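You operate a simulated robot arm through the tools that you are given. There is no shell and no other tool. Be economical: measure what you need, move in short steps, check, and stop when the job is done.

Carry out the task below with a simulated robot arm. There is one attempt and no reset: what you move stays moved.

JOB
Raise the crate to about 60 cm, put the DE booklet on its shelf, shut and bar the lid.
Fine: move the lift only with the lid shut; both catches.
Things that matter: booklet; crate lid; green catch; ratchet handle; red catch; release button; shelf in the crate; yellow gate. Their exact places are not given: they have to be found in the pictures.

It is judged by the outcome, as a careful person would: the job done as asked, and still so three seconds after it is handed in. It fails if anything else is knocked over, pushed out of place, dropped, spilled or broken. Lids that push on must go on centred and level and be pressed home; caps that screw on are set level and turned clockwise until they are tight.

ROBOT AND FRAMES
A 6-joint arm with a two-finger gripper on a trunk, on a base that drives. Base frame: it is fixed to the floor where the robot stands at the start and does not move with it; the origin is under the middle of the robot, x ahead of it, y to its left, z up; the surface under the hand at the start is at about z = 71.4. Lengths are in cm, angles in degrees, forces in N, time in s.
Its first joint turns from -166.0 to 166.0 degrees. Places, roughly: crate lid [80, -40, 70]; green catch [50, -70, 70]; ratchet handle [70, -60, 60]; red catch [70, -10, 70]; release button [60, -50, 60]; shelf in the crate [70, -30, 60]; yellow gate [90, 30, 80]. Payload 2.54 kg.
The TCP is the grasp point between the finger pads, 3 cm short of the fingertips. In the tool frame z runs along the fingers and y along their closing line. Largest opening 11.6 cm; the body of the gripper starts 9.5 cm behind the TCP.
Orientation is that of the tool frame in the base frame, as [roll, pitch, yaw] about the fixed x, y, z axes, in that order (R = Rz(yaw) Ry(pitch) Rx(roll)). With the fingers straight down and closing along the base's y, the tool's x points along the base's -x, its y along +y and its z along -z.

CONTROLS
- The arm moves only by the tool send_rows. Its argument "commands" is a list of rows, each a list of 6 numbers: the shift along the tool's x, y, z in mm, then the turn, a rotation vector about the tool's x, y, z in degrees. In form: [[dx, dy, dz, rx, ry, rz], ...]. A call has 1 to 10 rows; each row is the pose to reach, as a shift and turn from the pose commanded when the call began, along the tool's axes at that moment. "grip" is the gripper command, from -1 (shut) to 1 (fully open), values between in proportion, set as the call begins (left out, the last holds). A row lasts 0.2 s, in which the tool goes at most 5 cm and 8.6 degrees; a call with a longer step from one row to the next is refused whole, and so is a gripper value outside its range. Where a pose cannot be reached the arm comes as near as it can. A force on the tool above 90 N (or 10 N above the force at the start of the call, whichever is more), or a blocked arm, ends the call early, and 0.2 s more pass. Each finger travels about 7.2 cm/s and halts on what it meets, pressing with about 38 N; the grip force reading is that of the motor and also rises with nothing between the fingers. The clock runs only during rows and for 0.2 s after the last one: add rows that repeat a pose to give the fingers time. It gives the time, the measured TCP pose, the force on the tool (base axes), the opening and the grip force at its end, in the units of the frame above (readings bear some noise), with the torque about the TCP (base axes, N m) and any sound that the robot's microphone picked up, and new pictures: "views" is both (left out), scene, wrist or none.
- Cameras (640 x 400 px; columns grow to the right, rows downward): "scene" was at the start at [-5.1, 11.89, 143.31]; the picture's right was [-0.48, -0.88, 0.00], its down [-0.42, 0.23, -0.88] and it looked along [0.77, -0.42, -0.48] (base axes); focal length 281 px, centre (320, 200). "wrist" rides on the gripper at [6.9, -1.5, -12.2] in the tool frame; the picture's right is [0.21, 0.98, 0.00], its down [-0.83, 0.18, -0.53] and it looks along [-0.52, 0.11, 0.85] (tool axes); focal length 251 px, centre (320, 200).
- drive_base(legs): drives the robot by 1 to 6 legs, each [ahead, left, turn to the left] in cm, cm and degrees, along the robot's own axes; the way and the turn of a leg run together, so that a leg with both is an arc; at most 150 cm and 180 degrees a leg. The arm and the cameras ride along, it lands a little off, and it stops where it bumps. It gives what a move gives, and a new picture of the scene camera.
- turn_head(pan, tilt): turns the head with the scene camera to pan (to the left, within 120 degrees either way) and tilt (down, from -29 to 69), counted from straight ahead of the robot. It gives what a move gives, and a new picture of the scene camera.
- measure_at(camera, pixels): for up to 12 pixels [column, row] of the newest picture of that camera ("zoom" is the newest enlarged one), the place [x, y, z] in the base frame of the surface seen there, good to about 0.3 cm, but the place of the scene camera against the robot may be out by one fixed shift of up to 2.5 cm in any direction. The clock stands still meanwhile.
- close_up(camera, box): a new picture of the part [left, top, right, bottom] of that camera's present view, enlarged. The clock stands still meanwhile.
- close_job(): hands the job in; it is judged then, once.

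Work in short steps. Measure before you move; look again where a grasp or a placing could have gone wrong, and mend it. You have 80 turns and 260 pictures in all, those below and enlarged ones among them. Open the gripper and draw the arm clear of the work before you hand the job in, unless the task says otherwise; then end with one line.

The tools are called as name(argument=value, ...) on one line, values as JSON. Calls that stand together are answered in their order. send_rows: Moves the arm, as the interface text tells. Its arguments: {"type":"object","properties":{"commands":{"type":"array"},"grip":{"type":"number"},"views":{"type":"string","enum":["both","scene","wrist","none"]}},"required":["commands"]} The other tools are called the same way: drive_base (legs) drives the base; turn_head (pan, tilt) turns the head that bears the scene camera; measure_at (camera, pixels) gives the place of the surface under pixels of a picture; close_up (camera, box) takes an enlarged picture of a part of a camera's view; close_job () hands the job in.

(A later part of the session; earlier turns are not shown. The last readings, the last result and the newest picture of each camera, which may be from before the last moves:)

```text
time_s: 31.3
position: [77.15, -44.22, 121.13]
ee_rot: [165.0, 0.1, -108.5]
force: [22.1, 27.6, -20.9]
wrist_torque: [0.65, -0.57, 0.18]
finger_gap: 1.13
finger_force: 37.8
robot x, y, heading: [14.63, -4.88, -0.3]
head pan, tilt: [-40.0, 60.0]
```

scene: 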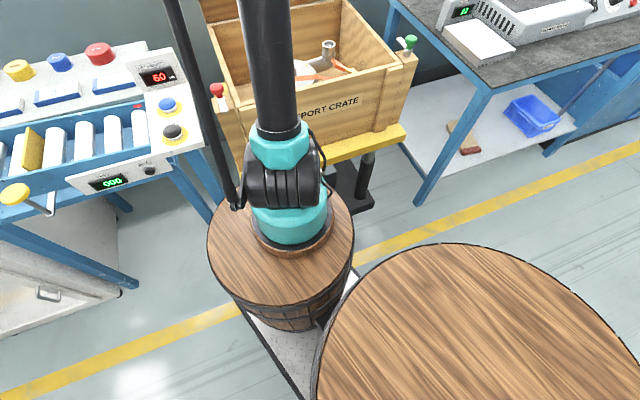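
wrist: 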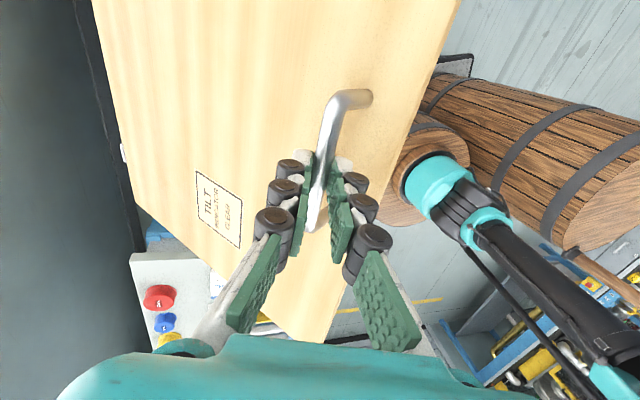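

It is at 50° and going smoothly. I'll continue to 75° with small corrections and a further 10° of tilt.

send_rows(commands=[[-3, -12, -11, -1, 0, 0], [-5, -26, -22, -2, 0, 0], [-5, -39, -33, -3, 0, 0], [-5, -51, -45, -4, 0, 0], [-5, -65, -55, -5, 0, 0], [-5, -79, -65, -6, 0, 0], [-5, -93, -74, -7, 0, 0], [-5, -108, -83, -8, 0, 0], [-5, -123, -91, -9, 0, 0], [-5, -138, -98, -10, 0, 0]])

```text
time_s: 33.5
position: [88.2, -46.74, 124.4]
ee_rot: [155.5, 0.0, -108.6]
force: [-15.6, -9.2, 34.1]
wrist_torque: [0.4, -0.13, 0.64]
finger_gap: 1.05
finger_force: 36.3
out of reach, approached as far as the arm can: row 8, 9, 10
robot x, y, heading: [14.38, -4.41, -0.2]
head pan, tilt: [-40.0, 60.0]
```

scene: 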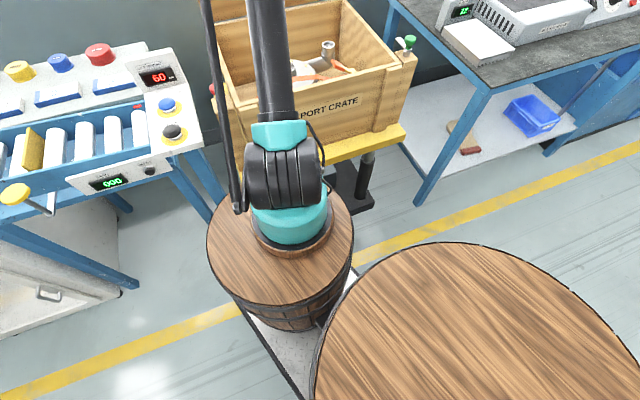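
wrist: 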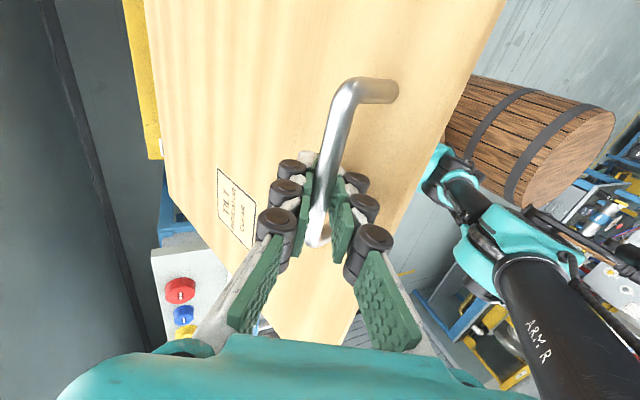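

The arm is at its stretch limit with the lid near 67°. Untilting the tool brings the wrist back within reach, so I'll rotate it back toward vertical in place.

send_rows(commands=[[0, 0, 0, 4, 0, 0], [0, 0, 0, 8, 0, 0], [0, 0, 0, 12, 0, 0], [0, 0, 0, 16, 0, 0], [0, 0, 0, 20, 0, 0], [0, 0, 0, 25, 0, 0], [0, 0, 0, 25, 0, 0]])

```text
time_s: 35.1
position: [88.36, -46.91, 123.98]
ee_rot: [-179.8, 0.0, -108.7]
force: [-6.6, 0.8, 15.1]
wrist_torque: [0.09, -0.08, 0.45]
finger_gap: 1.03
finger_force: 36.1
robot x, y, heading: [14.22, -4.55, 0.2]
head pan, tilt: [-40.0, 60.0]
```

scene: 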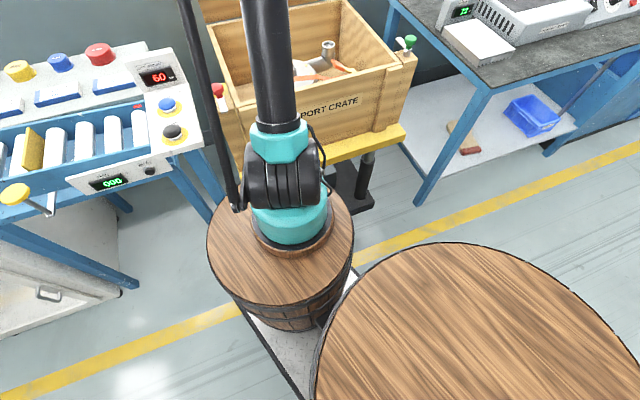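
wrist: 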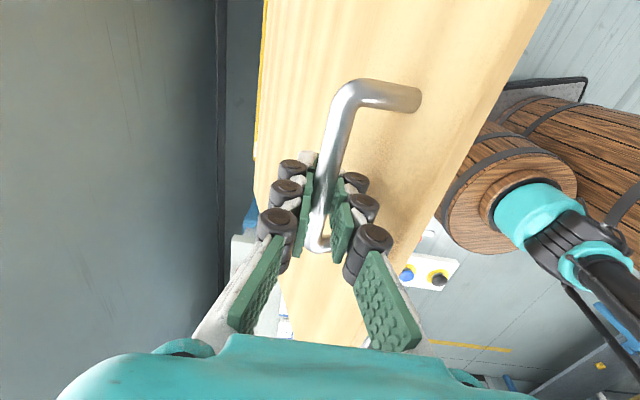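

Now vertical with low force. I'll continue toward 80° or more, moving mostly back along d.

send_rows(commands=[[0, -14, -5, 0, 0, 0], [0, -28, -8, 0, 0, 0], [0, -42, -11, 0, 0, 0], [0, -56, -13, 0, 0, 0], [0, -70, -14, 0, 0, 0], [0, -84, -15, 0, 0, 0], [0, -98, -15, 0, 0, 0]])

```text
time_s: 36.7
position: [96.21, -49.26, 124.56]
ee_rot: [-179.9, -0.1, -108.6]
force: [-3.6, -4.9, 33.2]
wrist_torque: [0.08, -0.01, 0.72]
finger_gap: 1.0
finger_force: 35.9
out of reach, approached as far as the arm can: row 6, 7
robot x, y, heading: [14.57, -4.47, -0.2]
head pan, tilt: [-40.0, 60.0]
```

scene: 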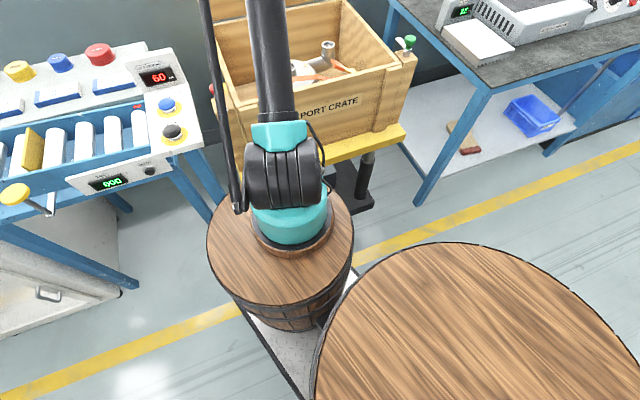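
wrist: 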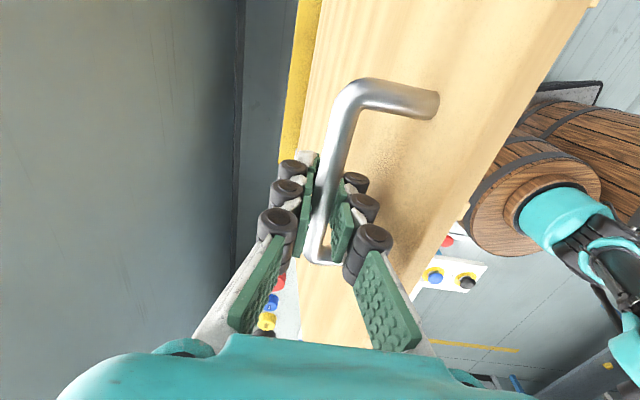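

The lid is near 79° and the arm is fully stretched. The arc is nearly flat here, so I'll drive the base 6 cm along d, which carries the lid to about 88–90° and leaves about 4 cm clearance to the platform.

drive_base(legs=[[5.7, -1.9, 0]])

```text
time_s: 37.4
position: [96.84, -49.31, 124.36]
ee_rot: [-180.0, -0.1, -108.6]
force: [-0.7, -0.9, -0.6]
wrist_torque: [0.36, -0.15, 0.49]
finger_gap: 0.98
finger_force: 35.9
robot x, y, heading: [14.84, -4.75, -0.4]
head pan, tilt: [-40.0, 60.0]
stopped in leg 1: the robot was blocked; the commanded pose is now the measured one
```

scene: 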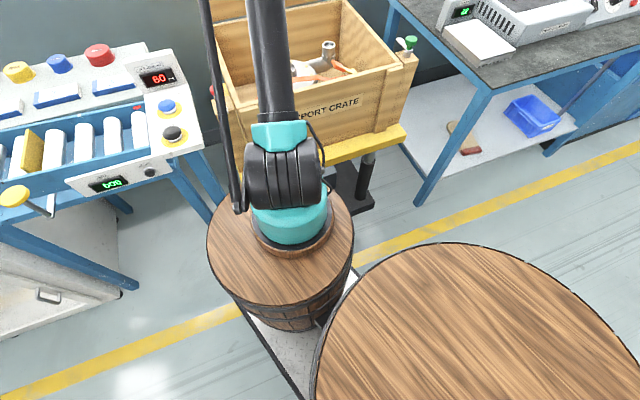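

The drive was blocked almost at once, possibly by the lid's own stop. As a safe test I'll open the fingers to about 3 cm, which still captures the bar, and see which way the lid leans.

send_rows(commands=[[0, 0, 0, 0, 0, 0], [0, 0, 0, 0, 0, 0], [0, 0, 0, 0, 0, 0], [0, 0, 0, 0, 0, 0]], grip=-0.4, views="wrist")

```text
time_s: 38.4
position: [96.95, -49.38, 124.4]
ee_rot: [-180.0, -0.1, -108.8]
force: [-0.2, -0.2, 0.1]
wrist_torque: [0.02, -0.03, -0.02]
finger_gap: 3.48
finger_force: 0.0
robot x, y, heading: [14.81, -4.55, -0.1]
head pan, tilt: [-40.0, 60.0]
```

wrist: 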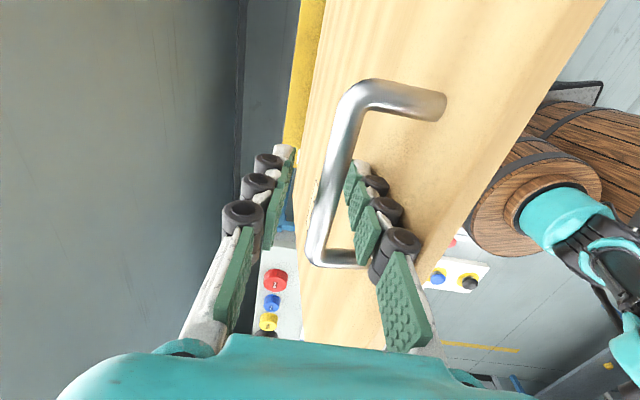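

The bar is near the robot-side finger with zero force. I'll back off 2 cm toward the robot to see if the lid follows.

send_rows(commands=[[0, 10, 0, 0, 0, 0], [0, 20, 0, 0, 0, 0], [0, 20, 0, 0, 0, 0]], views="wrist")

```text
time_s: 39.2
position: [94.89, -48.81, 124.33]
ee_rot: [-180.0, -0.2, -108.7]
force: [1.5, -0.8, -0.4]
wrist_torque: [-0.04, 0.0, 0.01]
finger_gap: 3.41
finger_force: 0.1
robot x, y, heading: [14.88, -5.09, 0.1]
head pan, tilt: [-40.0, 60.0]
```

wrist: 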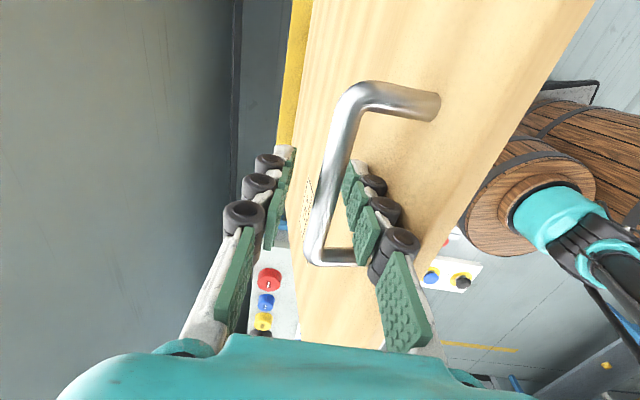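

The lid follows under gravity, so it must go past vertical. I'll try the drive again, now with the bar only pushed by the robot-side finger.

drive_base(legs=[[5, -1.7, 0]])

```text
time_s: 40.2
position: [94.6, -49.29, 124.42]
ee_rot: [180.0, -0.1, -109.5]
force: [1.4, 1.7, 0.2]
wrist_torque: [-0.24, 0.05, -0.01]
finger_gap: 3.49
finger_force: 0.1
robot x, y, heading: [15.19, -4.11, -1.0]
head pan, tilt: [-40.0, 60.0]
```

scene: 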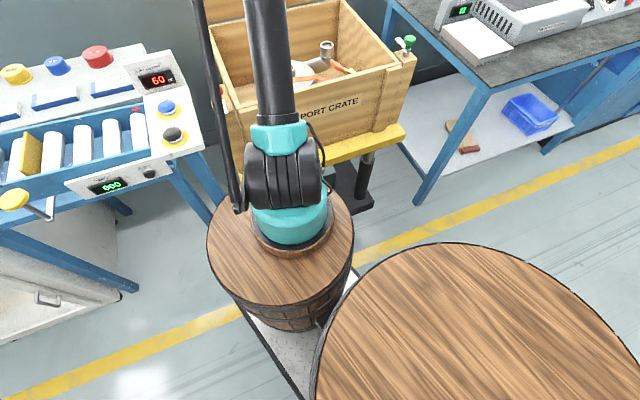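

The base itself is blocked, since it turned slightly instead of advancing. Tilting the tool the other way (wrist toward me, tips forward) adds reach, so I'll tilt +20° and push on with the robot-side finger.

send_rows(commands=[[0, 0, 0, 4, 0, 0], [0, 0, 0, 8, 0, 0], [0, 0, 0, 12, 0, 0], [0, -5, 0, 16, 0, 0], [0, -10, 0, 20, 0, 0], [0, -25, 0, 20, 0, 0], [0, -40, 0, 20, 0, 0]])

```text
time_s: 41.8
position: [98.32, -50.84, 124.27]
ee_rot: [-159.9, 0.0, -109.3]
force: [-1.2, 0.1, -1.8]
wrist_torque: [-0.06, -0.03, 0.01]
finger_gap: 3.54
finger_force: 0.2
robot x, y, heading: [15.46, -4.35, -1.0]
head pan, tilt: [-40.0, 60.0]
```

scene: 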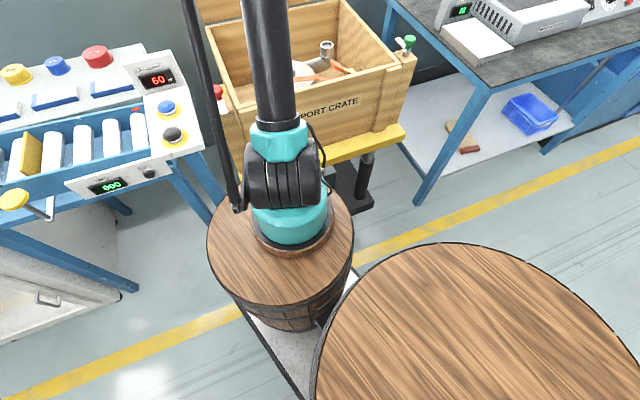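
wrist: 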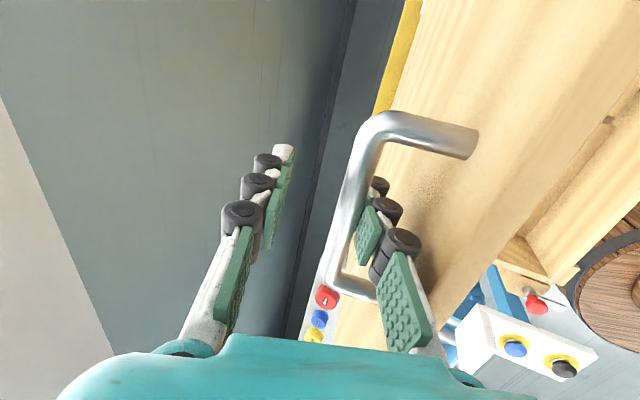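

That works: the near finger is behind the bar with room to spare. I'll push another 9 cm along d.

send_rows(commands=[[0, -14, 5, 0, 0, 0], [0, -28, 10, 0, 0, 0], [0, -42, 15, 0, 0, 0], [0, -56, 20, 0, 0, 0], [0, -70, 25, 0, 0, 0], [0, -85, 31, 0, 0, 0], [0, -85, 31, 0, 0, 0]])

```text
time_s: 43.4
position: [105.73, -53.38, 124.41]
ee_rot: [-159.8, -0.2, -109.4]
force: [-3.4, -3.0, 45.4]
wrist_torque: [1.79, 3.86, 0.88]
finger_gap: 4.67
finger_force: 8.4
out of reach, approached as far as the arm can: row 6, 7
robot x, y, heading: [15.01, -4.36, -1.2]
head pan, tilt: [-40.0, 60.0]
stopped in row 7: the force on the tool passed its limit at 96 N (the readings are from after the stop); the commanded pose is now the measured one
```

scene: 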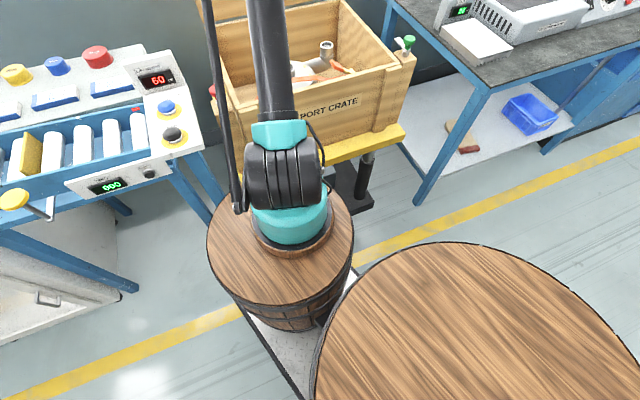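
wrist: 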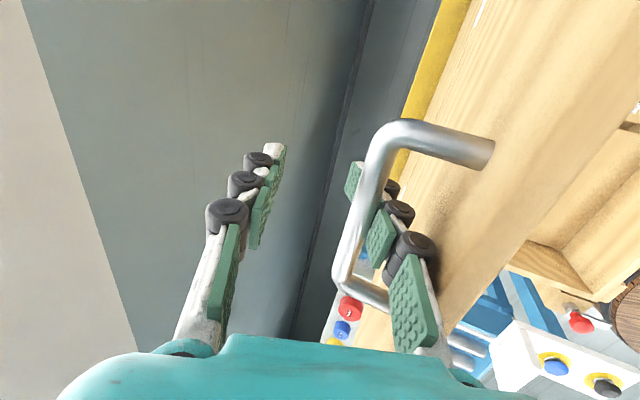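

The lid is at about 92° by geometry, and the finger knuckle seems to be pressing on the lid's edge (+45 N up). I'll ease up 1.5 cm and check.

send_rows(commands=[[0, -3, -7, 0, 0, 0], [0, -5, -14, 0, 0, 0], [0, -5, -14, 0, 0, 0]], views="wrist")

turn_head(pan=-28, tilt=25)

```text
time_s: 44.2
position: [105.87, -53.4, 124.3]
ee_rot: [-159.9, -0.2, -109.4]
force: [-5.9, -2.9, -19.3]
wrist_torque: [-0.21, 0.49, 0.57]
finger_gap: 4.8
finger_force: 9.3
out of reach, approached as far as the arm can: row 1, 2, 3
robot x, y, heading: [15.01, -4.17, -0.7]
head pan, tilt: [-40.0, 60.0]
```

wrist: 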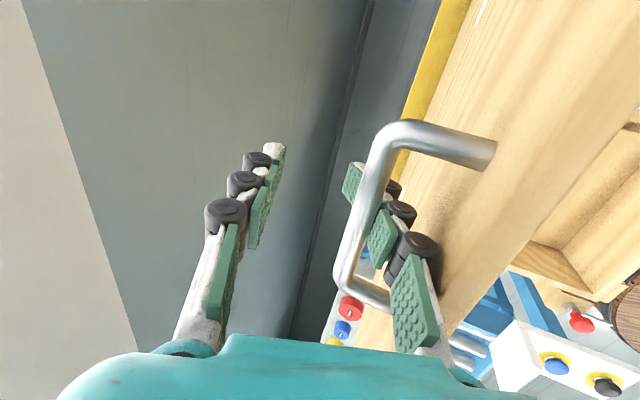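

```text
time_s: 45.2
position: [105.89, -53.41, 124.54]
ee_rot: [-159.9, -0.1, -109.5]
force: [-8.7, -5.0, -33.4]
wrist_torque: [-0.39, -0.42, 0.55]
finger_gap: 4.83
finger_force: 8.8
robot x, y, heading: [15.06, -4.39, -0.9]
head pan, tilt: [-28.0, 25.0]
```

scene: 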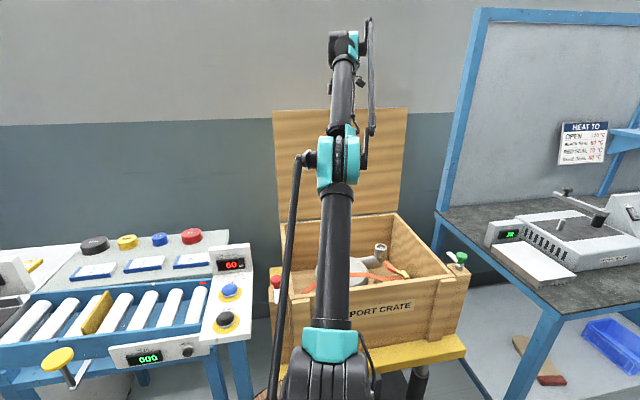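

The lid's inner side is in view at (340,165). I'll measure its plane to get the angle.

measure_at(camera="scene", pixels=[[280, 118], [285, 200], [400, 115], [392, 200], [305, 150], [300, 210], [380, 250], [358, 268], [305, 270], [405, 272], [397, 285]])

close_up(camera="scene", box=[260, 200, 480, 340])

```text
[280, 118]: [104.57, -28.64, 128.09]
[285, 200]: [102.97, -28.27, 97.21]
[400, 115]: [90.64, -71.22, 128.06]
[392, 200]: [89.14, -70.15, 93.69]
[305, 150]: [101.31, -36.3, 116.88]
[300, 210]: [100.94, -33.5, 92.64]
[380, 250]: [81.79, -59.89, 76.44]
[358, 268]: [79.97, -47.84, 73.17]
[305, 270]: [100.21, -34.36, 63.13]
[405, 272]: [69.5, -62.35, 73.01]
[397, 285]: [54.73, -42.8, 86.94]
```

```text
2.86 times, centred on (370, 270) of scene
```

zoom: 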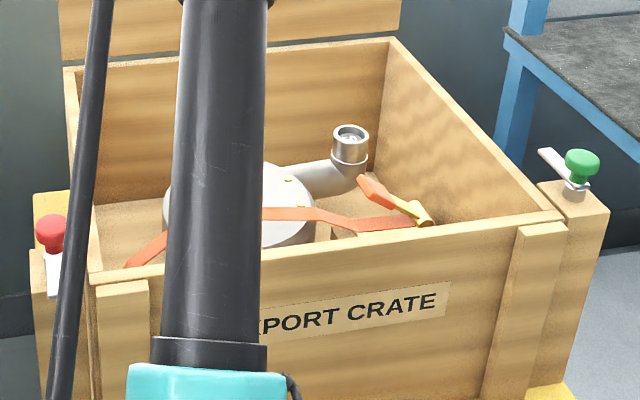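

The lid measures about 93°, just past vertical and apparently near its stop. I'll draw the finger out along the tool axis, backing off slightly first to relieve the force.

send_rows(commands=[[0, 7.5, -2.7, 0, 0, 0], [0, 6.2, -18, 0, 0, 0], [0, 5.7, -34, 0, 0, 0], [0, 5.3, -50, 0, 0, 0]], grip=-0.2)

measure_at(camera="scene", pixels=[[280, 118], [285, 200], [400, 115], [392, 200]])

```text
time_s: 45.9
position: [104.87, -52.93, 125.48]
ee_rot: [-160.4, -0.1, -109.3]
force: [-8.8, 4.9, -51.4]
wrist_torque: [-0.86, -0.91, 0.33]
finger_gap: 5.85
finger_force: 8.0
out of reach, approached as far as the arm can: row 3
robot x, y, heading: [15.29, -4.11, -1.1]
head pan, tilt: [-28.0, 25.0]
stopped in row 3: the force on the tool passed its limit at 100 N (the readings are from after the stop); the commanded pose is now the measured one
```

scene: 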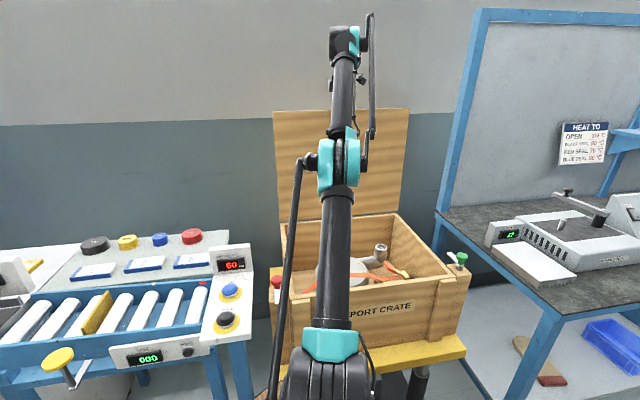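
wrist: 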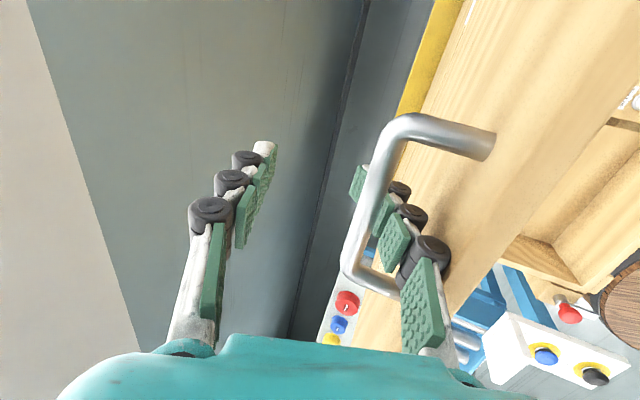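

```text
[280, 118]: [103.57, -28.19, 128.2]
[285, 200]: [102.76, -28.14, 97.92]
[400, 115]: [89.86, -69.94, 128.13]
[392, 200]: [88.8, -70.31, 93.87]
```

The finger with its rollers is wedging between the bar and the lid face because the gap was forced to 5.9 cm. I'll narrow the gap to about 2.2 cm while shifting the hand 1.8 cm back, so the bar is loosely captured and the near finger comes off the lid face.

send_rows(commands=[[0, 8, -3, 0, 0, 0], [0, 17, -6, 0, 0, 0], [0, 17, -6, 0, 0, 0], [0, 17, -6, 0, 0, 0]], grip=-0.6)

measure_at(camera="scene", pixels=[[280, 118], [285, 200], [400, 115], [392, 200]])

```text
time_s: 46.9
position: [103.22, -52.43, 125.53]
ee_rot: [-160.2, -0.1, -109.3]
force: [-6.5, 0.2, -75.6]
wrist_torque: [-0.81, -0.62, 0.55]
finger_gap: 4.32
finger_force: 12.7
robot x, y, heading: [15.12, -4.36, -1.1]
head pan, tilt: [-28.0, 25.0]
```

scene: 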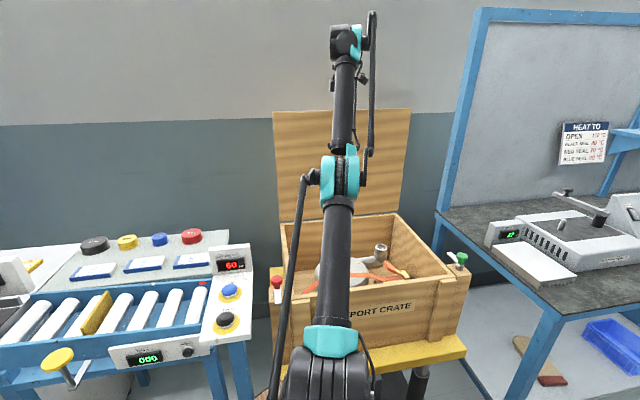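
wrist: 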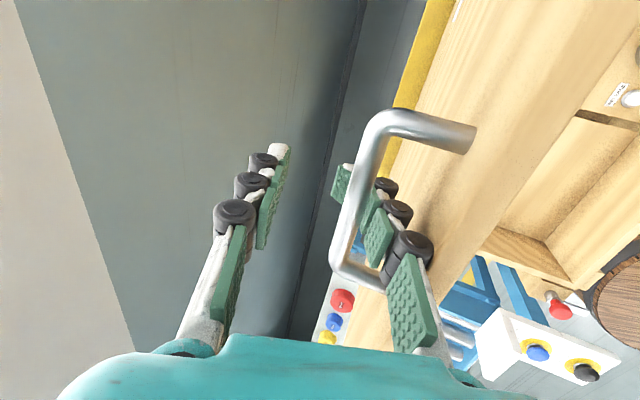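

```text
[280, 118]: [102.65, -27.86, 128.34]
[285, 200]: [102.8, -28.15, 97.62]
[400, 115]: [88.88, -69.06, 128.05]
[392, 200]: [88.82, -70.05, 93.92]
```

Now I understand: the balance point is about 93°, the lid merely follows the finger back, and slow pushing ends right at balance. I'll ease back to about 80° with the bar resting on the near finger, add a little sideways tilt for more reach, and then push through briskly so it goes over.

send_rows(commands=[[0, 17, -3, 0, 3, 0], [0, 34, -8, 0, 6, 0], [0, 51, -13, 0, 9, 0], [0, 67, -19, 0, 12, 0], [0, 67, -19, 0, 12, 0]], grip=0.0)

measure_at(camera="scene", pixels=[[280, 118], [285, 200], [400, 115], [392, 200]])

```text
time_s: 48.1
position: [99.82, -51.76, 127.11]
ee_rot: [-159.7, -11.4, -113.5]
force: [-0.7, -0.3, 0.0]
wrist_torque: [-0.01, 0.02, 0.05]
finger_gap: 5.88
finger_force: 0.4
out of reach, approached as far as the arm can: row 2, 3, 4, 5
robot x, y, heading: [15.13, -4.22, -0.8]
head pan, tilt: [-28.0, 25.0]
```

scene: 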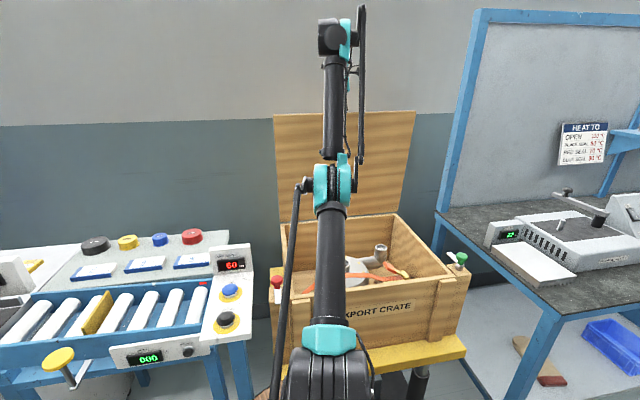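
wrist: 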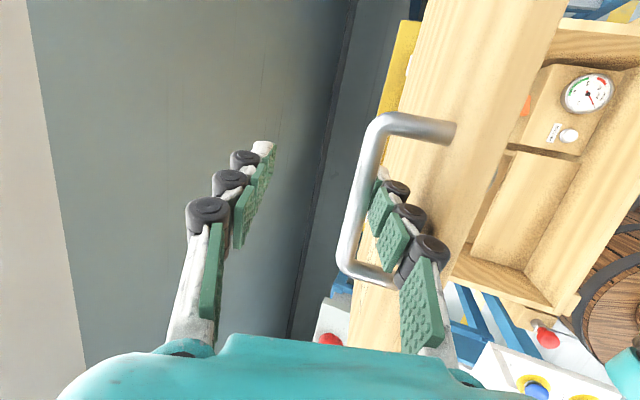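

```text
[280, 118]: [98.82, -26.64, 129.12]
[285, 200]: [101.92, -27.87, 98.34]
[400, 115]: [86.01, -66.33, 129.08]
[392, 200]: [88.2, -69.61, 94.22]
```

The shelf with its gauge is now visible through the opening at (560,120). The sideways tilt made the pose unreachable, so I'll undo it and settle at about 80° with the near finger behind the bar.

send_rows(commands=[[0, 0, 0, 0, -4, 0], [0, 0, 0, 0, -8, 0], [0, 0, 0, 0, -12, 0], [0, 0, 0, 0, -12, 0]])

measure_at(camera="scene", pixels=[[280, 120], [285, 200], [400, 117], [392, 200]])

```text
time_s: 49.1
position: [99.85, -51.62, 127.12]
ee_rot: [-160.1, -0.2, -109.3]
force: [-0.2, 0.1, 0.2]
wrist_torque: [0.01, -0.02, 0.01]
finger_gap: 5.79
finger_force: 0.1
robot x, y, heading: [15.16, -4.31, -0.7]
head pan, tilt: [-28.0, 25.0]
```

scene: 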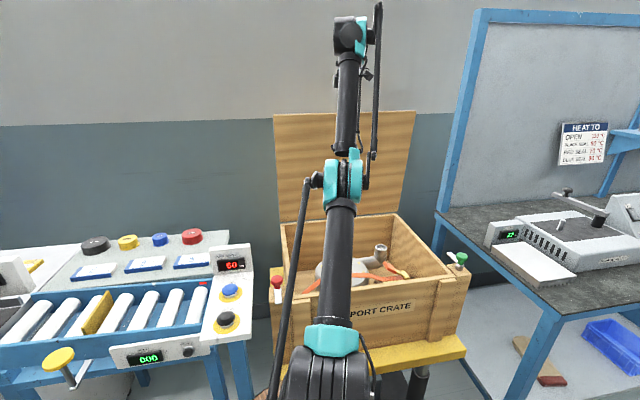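
wrist: 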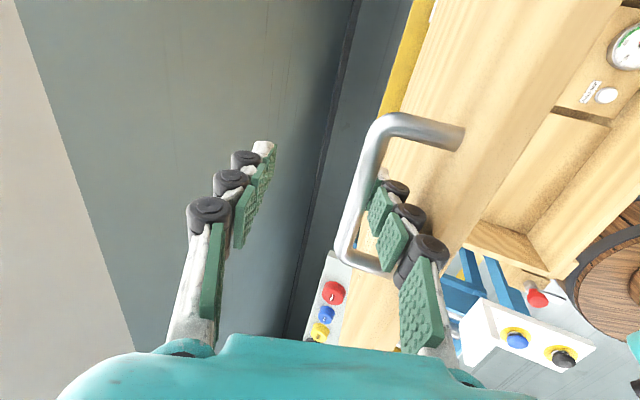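

```text
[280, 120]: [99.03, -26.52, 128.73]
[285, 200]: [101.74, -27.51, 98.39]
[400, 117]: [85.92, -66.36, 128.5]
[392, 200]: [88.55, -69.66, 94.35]
```

The hook geometry limits the lid to about 93°, so I need to be closer to the crate. I'll look at what blocks the base.

turn_head(pan=-40, tilt=69)

measure_at(camera="scene", pixels=[[348, 178], [320, 150], [352, 250], [240, 190], [225, 160], [376, 160], [340, 120], [205, 200], [375, 95]])

close_up(camera="wrist", box=[440, 0, 640, 200])

```text
time_s: 50.2
position: [99.84, -51.81, 127.24]
ee_rot: [-160.0, -0.1, -109.3]
force: [0.8, 0.8, 0.7]
wrist_torque: [0.02, 0.0, 0.05]
finger_gap: 5.77
finger_force: 0.1
robot x, y, heading: [15.33, -4.46, -1.0]
head pan, tilt: [-40.0, 68.8]
```

scene: 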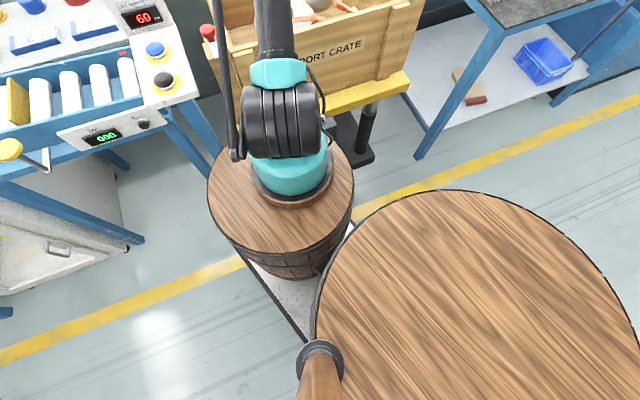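

```text
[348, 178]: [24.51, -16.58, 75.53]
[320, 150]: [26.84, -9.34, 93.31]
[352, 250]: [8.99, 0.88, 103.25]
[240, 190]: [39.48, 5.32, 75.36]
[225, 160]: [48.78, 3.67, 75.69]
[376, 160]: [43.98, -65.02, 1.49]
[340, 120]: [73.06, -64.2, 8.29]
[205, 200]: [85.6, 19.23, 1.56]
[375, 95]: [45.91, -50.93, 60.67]
```

```text
2.00 times, centred on (540, 100) of wrist
```

zoom: 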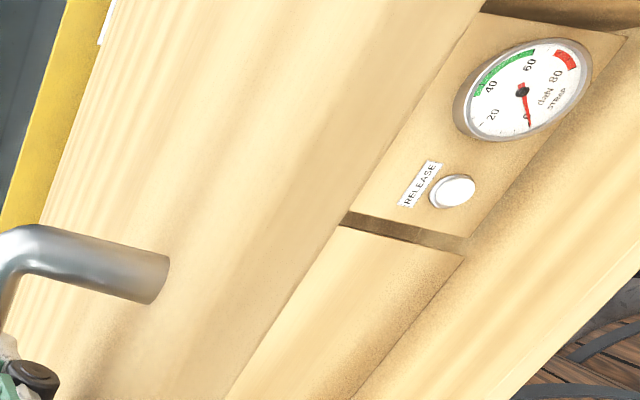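

Inside I can also see a strap gauge and its RELEASE button, which the job doesn't call for, so I leave them alone. Best to bring the lid back down under control, reposition squarely in front of the crate, and reopen. First I'll lower along the tool 1 cm and grip the bar.

send_rows(commands=[[0, 0, 10, 0, 0, 0], [0, 0, 10, 0, 0, 0], [0, 0, 10, 0, 0, 0], [0, 0, 10, 0, 0, 0], [0, 0, 10, 0, 0, 0], [0, 0, 10, 0, 0, 0]], grip=-1, views="wrist")

```text
time_s: 51.6
position: [100.46, -52.01, 125.86]
ee_rot: [-160.4, -0.1, -109.3]
force: [-5.0, 9.8, -76.1]
wrist_torque: [-0.47, 0.83, 0.51]
finger_gap: 1.05
finger_force: 36.5
robot x, y, heading: [15.09, -4.19, -1.0]
head pan, tilt: [-40.0, 68.8]
```

wrist: 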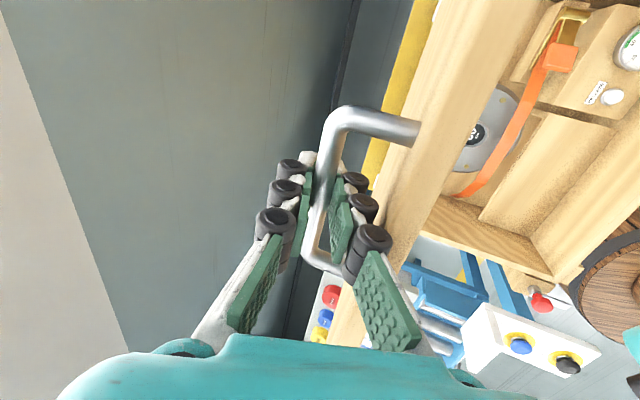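

With the bar tightly gripped, the finger clears the lid edge with room (370,240 vs 400,200), which is better than before. I'll try pushing 5 cm further like this; 97° would be past balance.

send_rows(commands=[[0, -7, 7, 0, 0, 0], [0, -15, 10, 0, 0, 0], [0, -22, 13, 0, 0, 0], [0, -29, 16, 0, 0, 0], [0, -36, 19, 0, 0, 0], [0, -42, 22, 0, 0, 0], [0, -47, 24, 0, 0, 0]])

turn_head(pan=-28, tilt=25)

measure_at(camera="scene", pixels=[[280, 120], [285, 200], [397, 117], [392, 200]])

```text
time_s: 53.3
position: [102.89, -52.77, 125.55]
ee_rot: [-162.6, -0.2, -109.2]
force: [-31.5, 8.4, 37.3]
wrist_torque: [4.3, 13.3, 2.95]
finger_gap: 1.0
finger_force: 36.1
out of reach, approached as far as the arm can: row 7
robot x, y, heading: [15.13, -4.32, -0.9]
head pan, tilt: [-40.0, 68.8]
stopped in row 7: the force on the tool passed its limit at 92 N (the readings are from after the stop); the commanded pose is now the measured one
```

scene: 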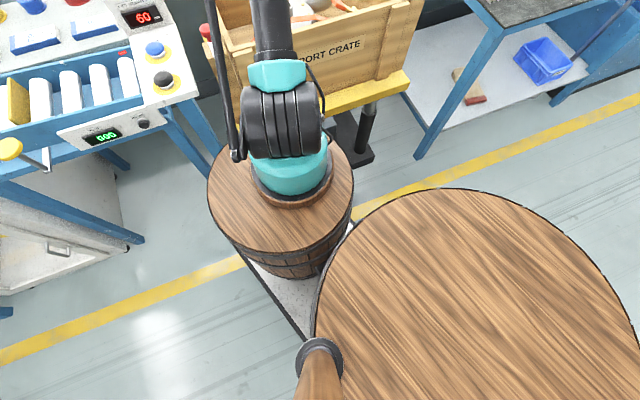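
wrist: 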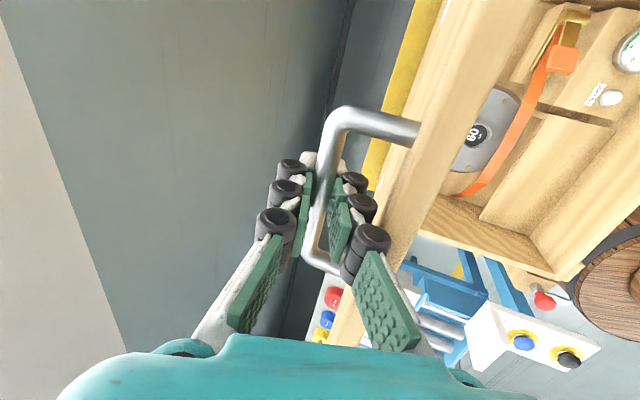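

```text
time_s: 54.4
position: [103.01, -52.85, 125.64]
ee_rot: [-162.4, -0.1, -109.2]
force: [-36.3, 0.9, 69.5]
wrist_torque: [4.07, 16.64, 2.96]
finger_gap: 0.97
finger_force: 35.8
robot x, y, heading: [14.98, -4.45, -0.9]
head pan, tilt: [-28.0, 25.0]
```

scene: 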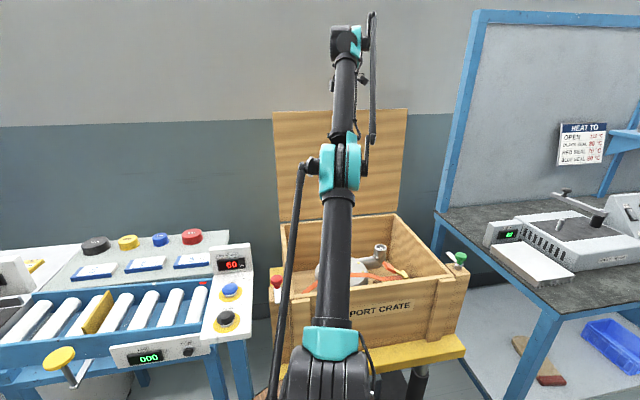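

```text
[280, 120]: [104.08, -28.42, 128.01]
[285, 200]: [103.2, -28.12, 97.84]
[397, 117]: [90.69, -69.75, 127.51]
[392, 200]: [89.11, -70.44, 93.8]
```

It jams at about 92° again with a large wedge torque, so I'll lower the lid. I'll follow the arc down to 50° with the tool returning upright.

send_rows(commands=[[0, 22, -10, -3.5, 0, 0], [0, 44, -20, -7, 0, 0], [0, 77, -29, -12, 0, 0], [0, 111, -35, -15, 0, 0], [0, 145, -39, -17.5, 0, 0], [0, 179, -39, -17.5, 0, 0], [0, 213, -38, -17.5, 0, 0], [0, 246, -32, -17.5, 0, 0], [0, 279, -24, -17.5, 0, 0]])

```text
time_s: 56.4
position: [88.17, -50.69, 126.61]
ee_rot: [-179.6, 0.0, -109.1]
force: [8.8, 47.5, 23.2]
wrist_torque: [0.75, -0.03, 0.32]
finger_gap: 1.1
finger_force: 38.0
out of reach, approached as far as the arm can: row 5, 6, 7, 8, 9
robot x, y, heading: [15.04, -4.01, -0.9]
head pan, tilt: [-28.0, 25.0]
```

scene: 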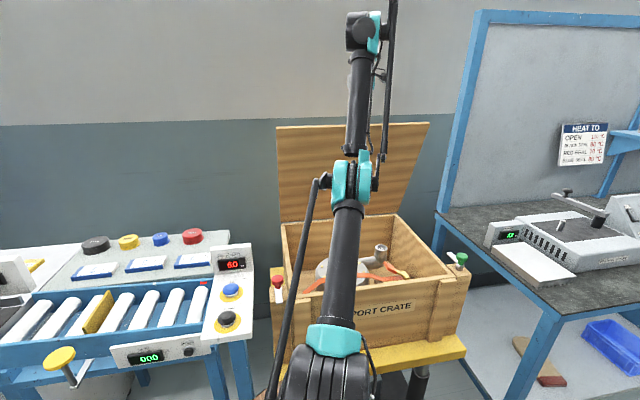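
wrist: 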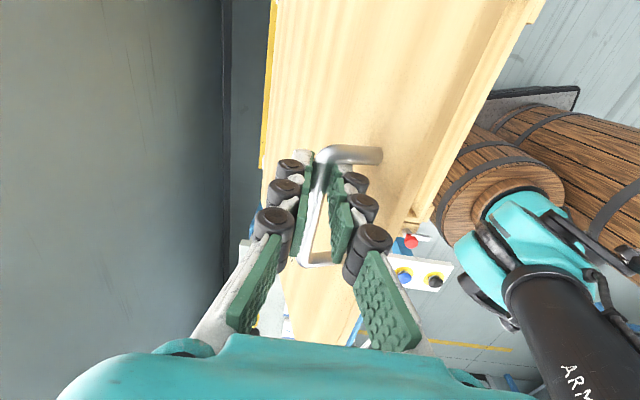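

The arm only got to about 70° and slid 2.5 cm along the bar, so the solver reported out of reach. I'll issue a hold to see whether it settles, before continuing in smaller steps.

send_rows(commands=[[0, 0, 0, 0, 0, 0], [0, 0, 0, 0, 0, 0]], views="none")

```text
time_s: 57.0
position: [88.15, -50.76, 126.67]
ee_rot: [-179.5, -0.1, -109.1]
force: [4.1, 53.6, 39.5]
wrist_torque: [1.04, 0.23, 0.46]
finger_gap: 1.1
finger_force: 38.6
robot x, y, heading: [15.3, -3.9, -0.9]
head pan, tilt: [-28.0, 25.0]
```

Holding is fine. I'll continue in small steps, moving back 2 cm toward the bar's centre and following the arc down.

send_rows(commands=[[-8, 10, 0, 0, 0, 0], [-16, 22, 3, 0, 0, 0], [-20, 34, 8, 0, 0, 0], [-20, 48, 14, 0, 0, 0], [-20, 64, 22, 0, 0, 0]], views="wrist")

```text
time_s: 58.2
position: [88.0, -50.68, 127.36]
ee_rot: [-179.7, 0.1, -109.0]
force: [23.1, 26.2, -57.0]
wrist_torque: [1.02, -0.75, 0.7]
finger_gap: 1.16
finger_force: 38.3
out of reach, approached as far as the arm can: row 1, 2, 3, 4, 5
robot x, y, heading: [14.73, -4.47, -0.7]
head pan, tilt: [-28.0, 25.0]
```

wrist: 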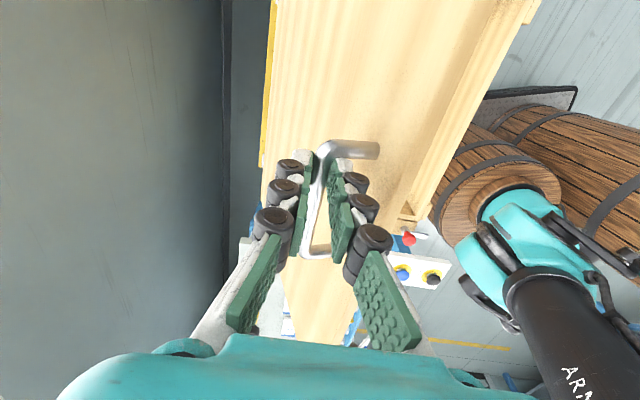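

The retreat is blocked by the wrist folding limit in this arm posture (forearm upright, tool straight down). Tilting the tool tips forward again should free it, so I'll rotate +20° in place, then follow the arc back.

send_rows(commands=[[0, 0, 3, 5, 0, 0], [0, 0, 5, 10, 0, 0], [0, 0, 5, 15, 0, 0], [0, 4, 5, 20, 0, 0], [-4, 12, 6, 24, 0, 0], [-8, 22, 8, 28, 0, 0], [-12, 34, 12, 30, 0, 0]], views="wrist")

```text
time_s: 59.8
position: [93.86, -57.45, 134.1]
ee_rot: [-149.9, 0.0, -109.2]
force: [-1.4, 2.3, 2.0]
wrist_torque: [-0.09, -0.06, -0.04]
finger_gap: 0.0
finger_force: 28.8
out of reach, approached as far as the arm can: row 1, 2, 3, 4, 5, 6, 7
robot x, y, heading: [14.75, -4.34, -0.9]
head pan, tilt: [-28.0, 25.0]
```

wrist: 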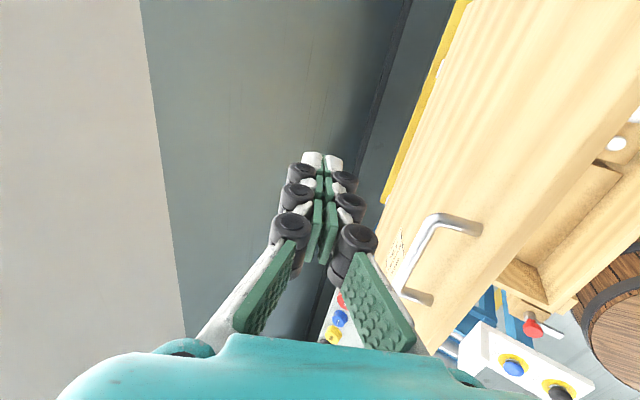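

The hand came off the bar, yet the lid still appears upright. I'll measure its angle right away.

measure_at(camera="wrist", pixels=[[440, 235], [420, 330], [520, 100], [395, 300], [478, 226], [450, 120]])

turn_head(pan=-28, tilt=24)

measure_at(camera="scene", pixels=[[285, 135], [285, 205], [397, 140], [392, 205]])

```text
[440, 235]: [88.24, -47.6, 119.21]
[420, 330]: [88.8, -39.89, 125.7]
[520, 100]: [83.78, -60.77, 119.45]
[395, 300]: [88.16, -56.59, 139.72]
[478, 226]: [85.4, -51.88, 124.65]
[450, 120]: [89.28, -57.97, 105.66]
```

```text
time_s: 60.4
position: [93.9, -57.49, 133.99]
ee_rot: [-150.0, 0.0, -109.1]
force: [0.8, 0.3, -1.2]
wrist_torque: [0.03, 0.05, -0.02]
finger_gap: 0.0
finger_force: 28.6
robot x, y, heading: [15.4, -4.46, -0.8]
head pan, tilt: [-28.0, 24.0]
```

scene: 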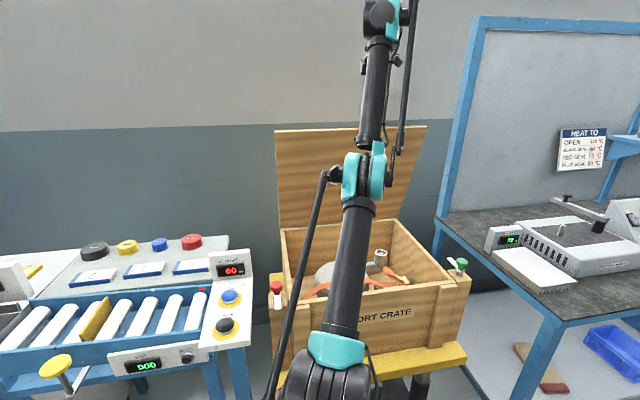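

```text
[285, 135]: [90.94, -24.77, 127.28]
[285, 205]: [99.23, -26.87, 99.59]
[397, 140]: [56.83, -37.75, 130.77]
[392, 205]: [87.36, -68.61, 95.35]
```

The hinge holds by friction: the lid stays at about 73° on its own, which is open enough. I'll draw the hand back over the lid edge (tips at z 131, edge about 127) toward me, rising a little.

send_rows(commands=[[0, -10, -30, 0, 0, 0], [0, 30, -55, 0, 0, 0], [0, 70, -78, 0, 0, 0], [0, 110, -101, 0, 0, 0], [0, 150, -124, 0, 0, 0], [0, 190, -147, 0, 0, 0], [0, 230, -170, 0, 0, 0], [0, 270, -193, 0, 0, 0], [0, 310, -216, 0, 0, 0]])

```text
time_s: 62.4
position: [57.97, -45.79, 136.98]
ee_rot: [-149.6, -0.1, -109.2]
force: [0.1, -0.1, 1.1]
wrist_torque: [0.01, 0.02, 0.01]
finger_gap: 0.0
finger_force: 28.2
out of reach, approached as far as the arm can: row 2, 3, 4
robot x, y, heading: [15.34, -3.89, -0.7]
head pan, tilt: [-28.0, 24.0]
```

scene: 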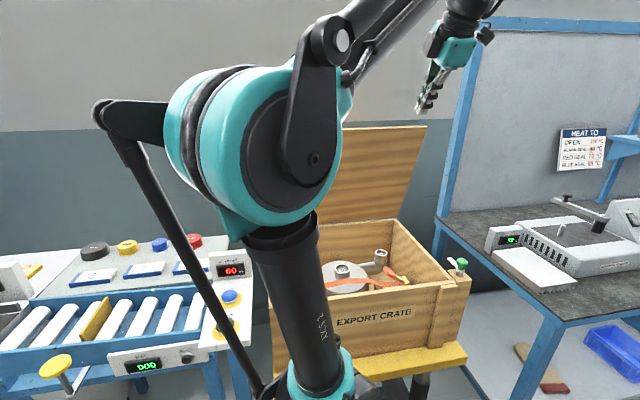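
wrist: 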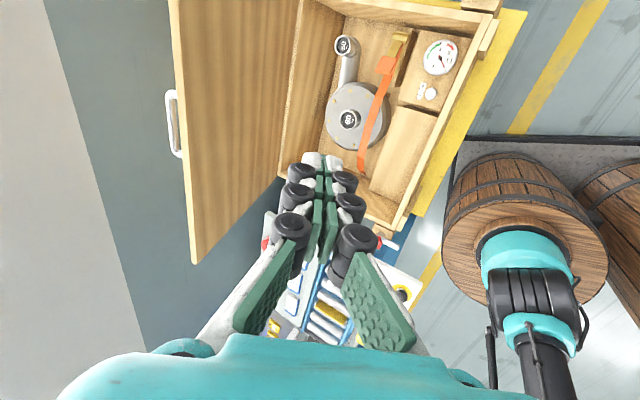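

The crate's inside is now well seen: pump with strap, gauge box, and the shelf along the front wall at (405,150). I'll measure the shelf and enlarge.

close_up(camera="wrist", box=[280, 0, 500, 240])

measure_at(camera="wrist", pixels=[[408, 112], [434, 118], [373, 183], [403, 192], [405, 150], [425, 165], [385, 140], [360, 190], [400, 92], [407, 225], [290, 150], [350, 120]])

```text
1.67 times, centred on (390, 120) of wrist
```

zoom: 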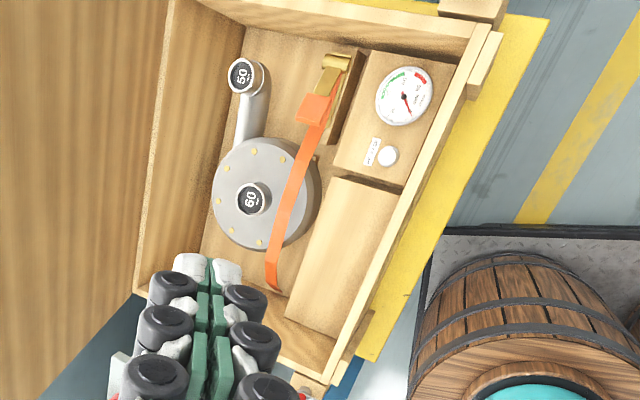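

```text
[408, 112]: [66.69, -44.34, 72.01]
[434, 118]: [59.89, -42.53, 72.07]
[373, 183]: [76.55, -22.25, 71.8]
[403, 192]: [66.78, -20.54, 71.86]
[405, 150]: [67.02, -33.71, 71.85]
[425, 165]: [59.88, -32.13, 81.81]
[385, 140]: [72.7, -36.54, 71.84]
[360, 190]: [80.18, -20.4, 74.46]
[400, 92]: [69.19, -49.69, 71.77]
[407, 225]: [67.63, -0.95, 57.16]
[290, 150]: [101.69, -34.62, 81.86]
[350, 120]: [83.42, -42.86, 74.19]
```

The shelf top is at z≈71.9, its centre near [67.3, -32.8], about 8.5 cm deep and 23 cm long. Now I'll swing to the left, high over everything, turning the tool upright, to see the DE booklet.

send_rows(commands=[[-48, -1, 1, -3, 0, 0], [-96, -2, 2, -6, 0, 0], [-144, -4, 3, -9, 0, 0], [-192, -5, 4, -12, 0, 0], [-240, -6, 4, -15, 0, 0], [-288, -7, 5, -18, 0, 0], [-336, -8, 5, -21, 0, 0], [-384, -9, 6, -24, 0, 0], [-432, -10, 6, -27, 0, 0], [-480, -12, 7, -30, 0, 0]], grip=0.2, views="wrist")

turn_head(pan=-5, tilt=35)

```text
time_s: 64.6
position: [75.22, -1.07, 136.82]
ee_rot: [-179.6, -0.1, -109.3]
force: [-0.5, -0.5, 0.6]
wrist_torque: [0.03, -0.06, 0.04]
finger_gap: 6.93
finger_force: 0.0
robot x, y, heading: [15.26, -4.5, -1.1]
head pan, tilt: [-28.0, 24.0]
```

wrist: 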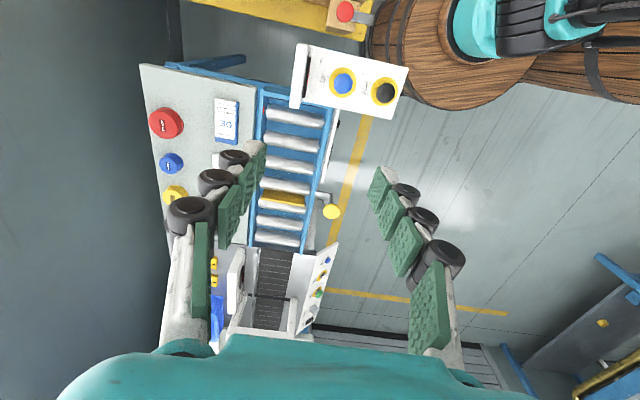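

```text
time_s: 65.5
position: [75.41, -0.96, 136.72]
ee_rot: [-179.6, -0.2, -109.3]
force: [0.4, -0.3, 0.2]
wrist_torque: [-0.01, 0.01, 0.03]
finger_gap: 6.96
finger_force: 0.1
robot x, y, heading: [14.97, -4.36, -0.8]
head pan, tilt: [-5.0, 35.0]
```

scene: 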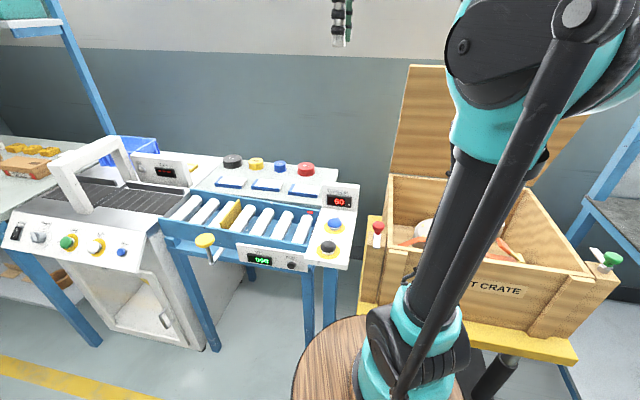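

I'll measure the DE booklet at (227,120) in the wrist view, with an enlarged look at it.

close_up(camera="wrist", box=[140, 60, 300, 180])

measure_at(camera="wrist", pixels=[[217, 100], [238, 101], [216, 139], [237, 142], [227, 120], [205, 110], [246, 110], [168, 123]])

close_up(camera="scene", box=[200, 140, 360, 240])

```text
3.33 times, centred on (220, 120) of wrist
```

zoom: 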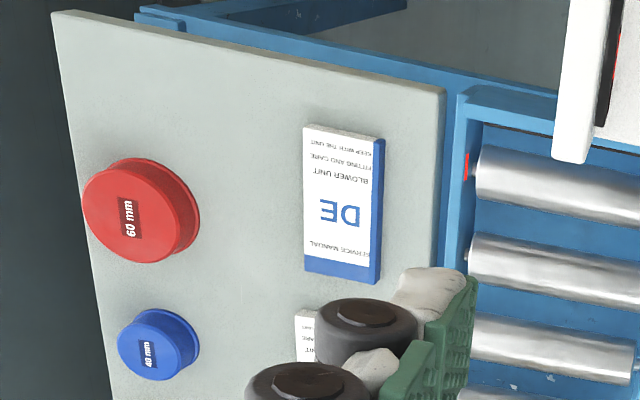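

```text
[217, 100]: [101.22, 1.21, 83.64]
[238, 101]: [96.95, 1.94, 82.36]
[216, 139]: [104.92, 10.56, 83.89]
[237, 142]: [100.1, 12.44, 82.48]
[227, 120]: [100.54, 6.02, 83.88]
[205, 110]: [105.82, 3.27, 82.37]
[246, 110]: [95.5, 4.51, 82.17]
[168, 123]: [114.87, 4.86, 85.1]
```

```text
4.00 times, centred on (280, 190) of scene
```

zoom: 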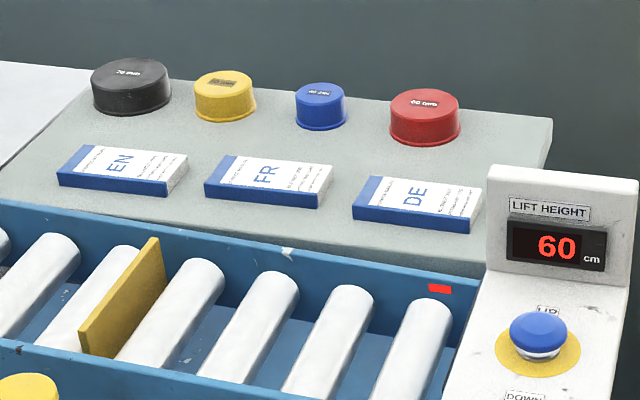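

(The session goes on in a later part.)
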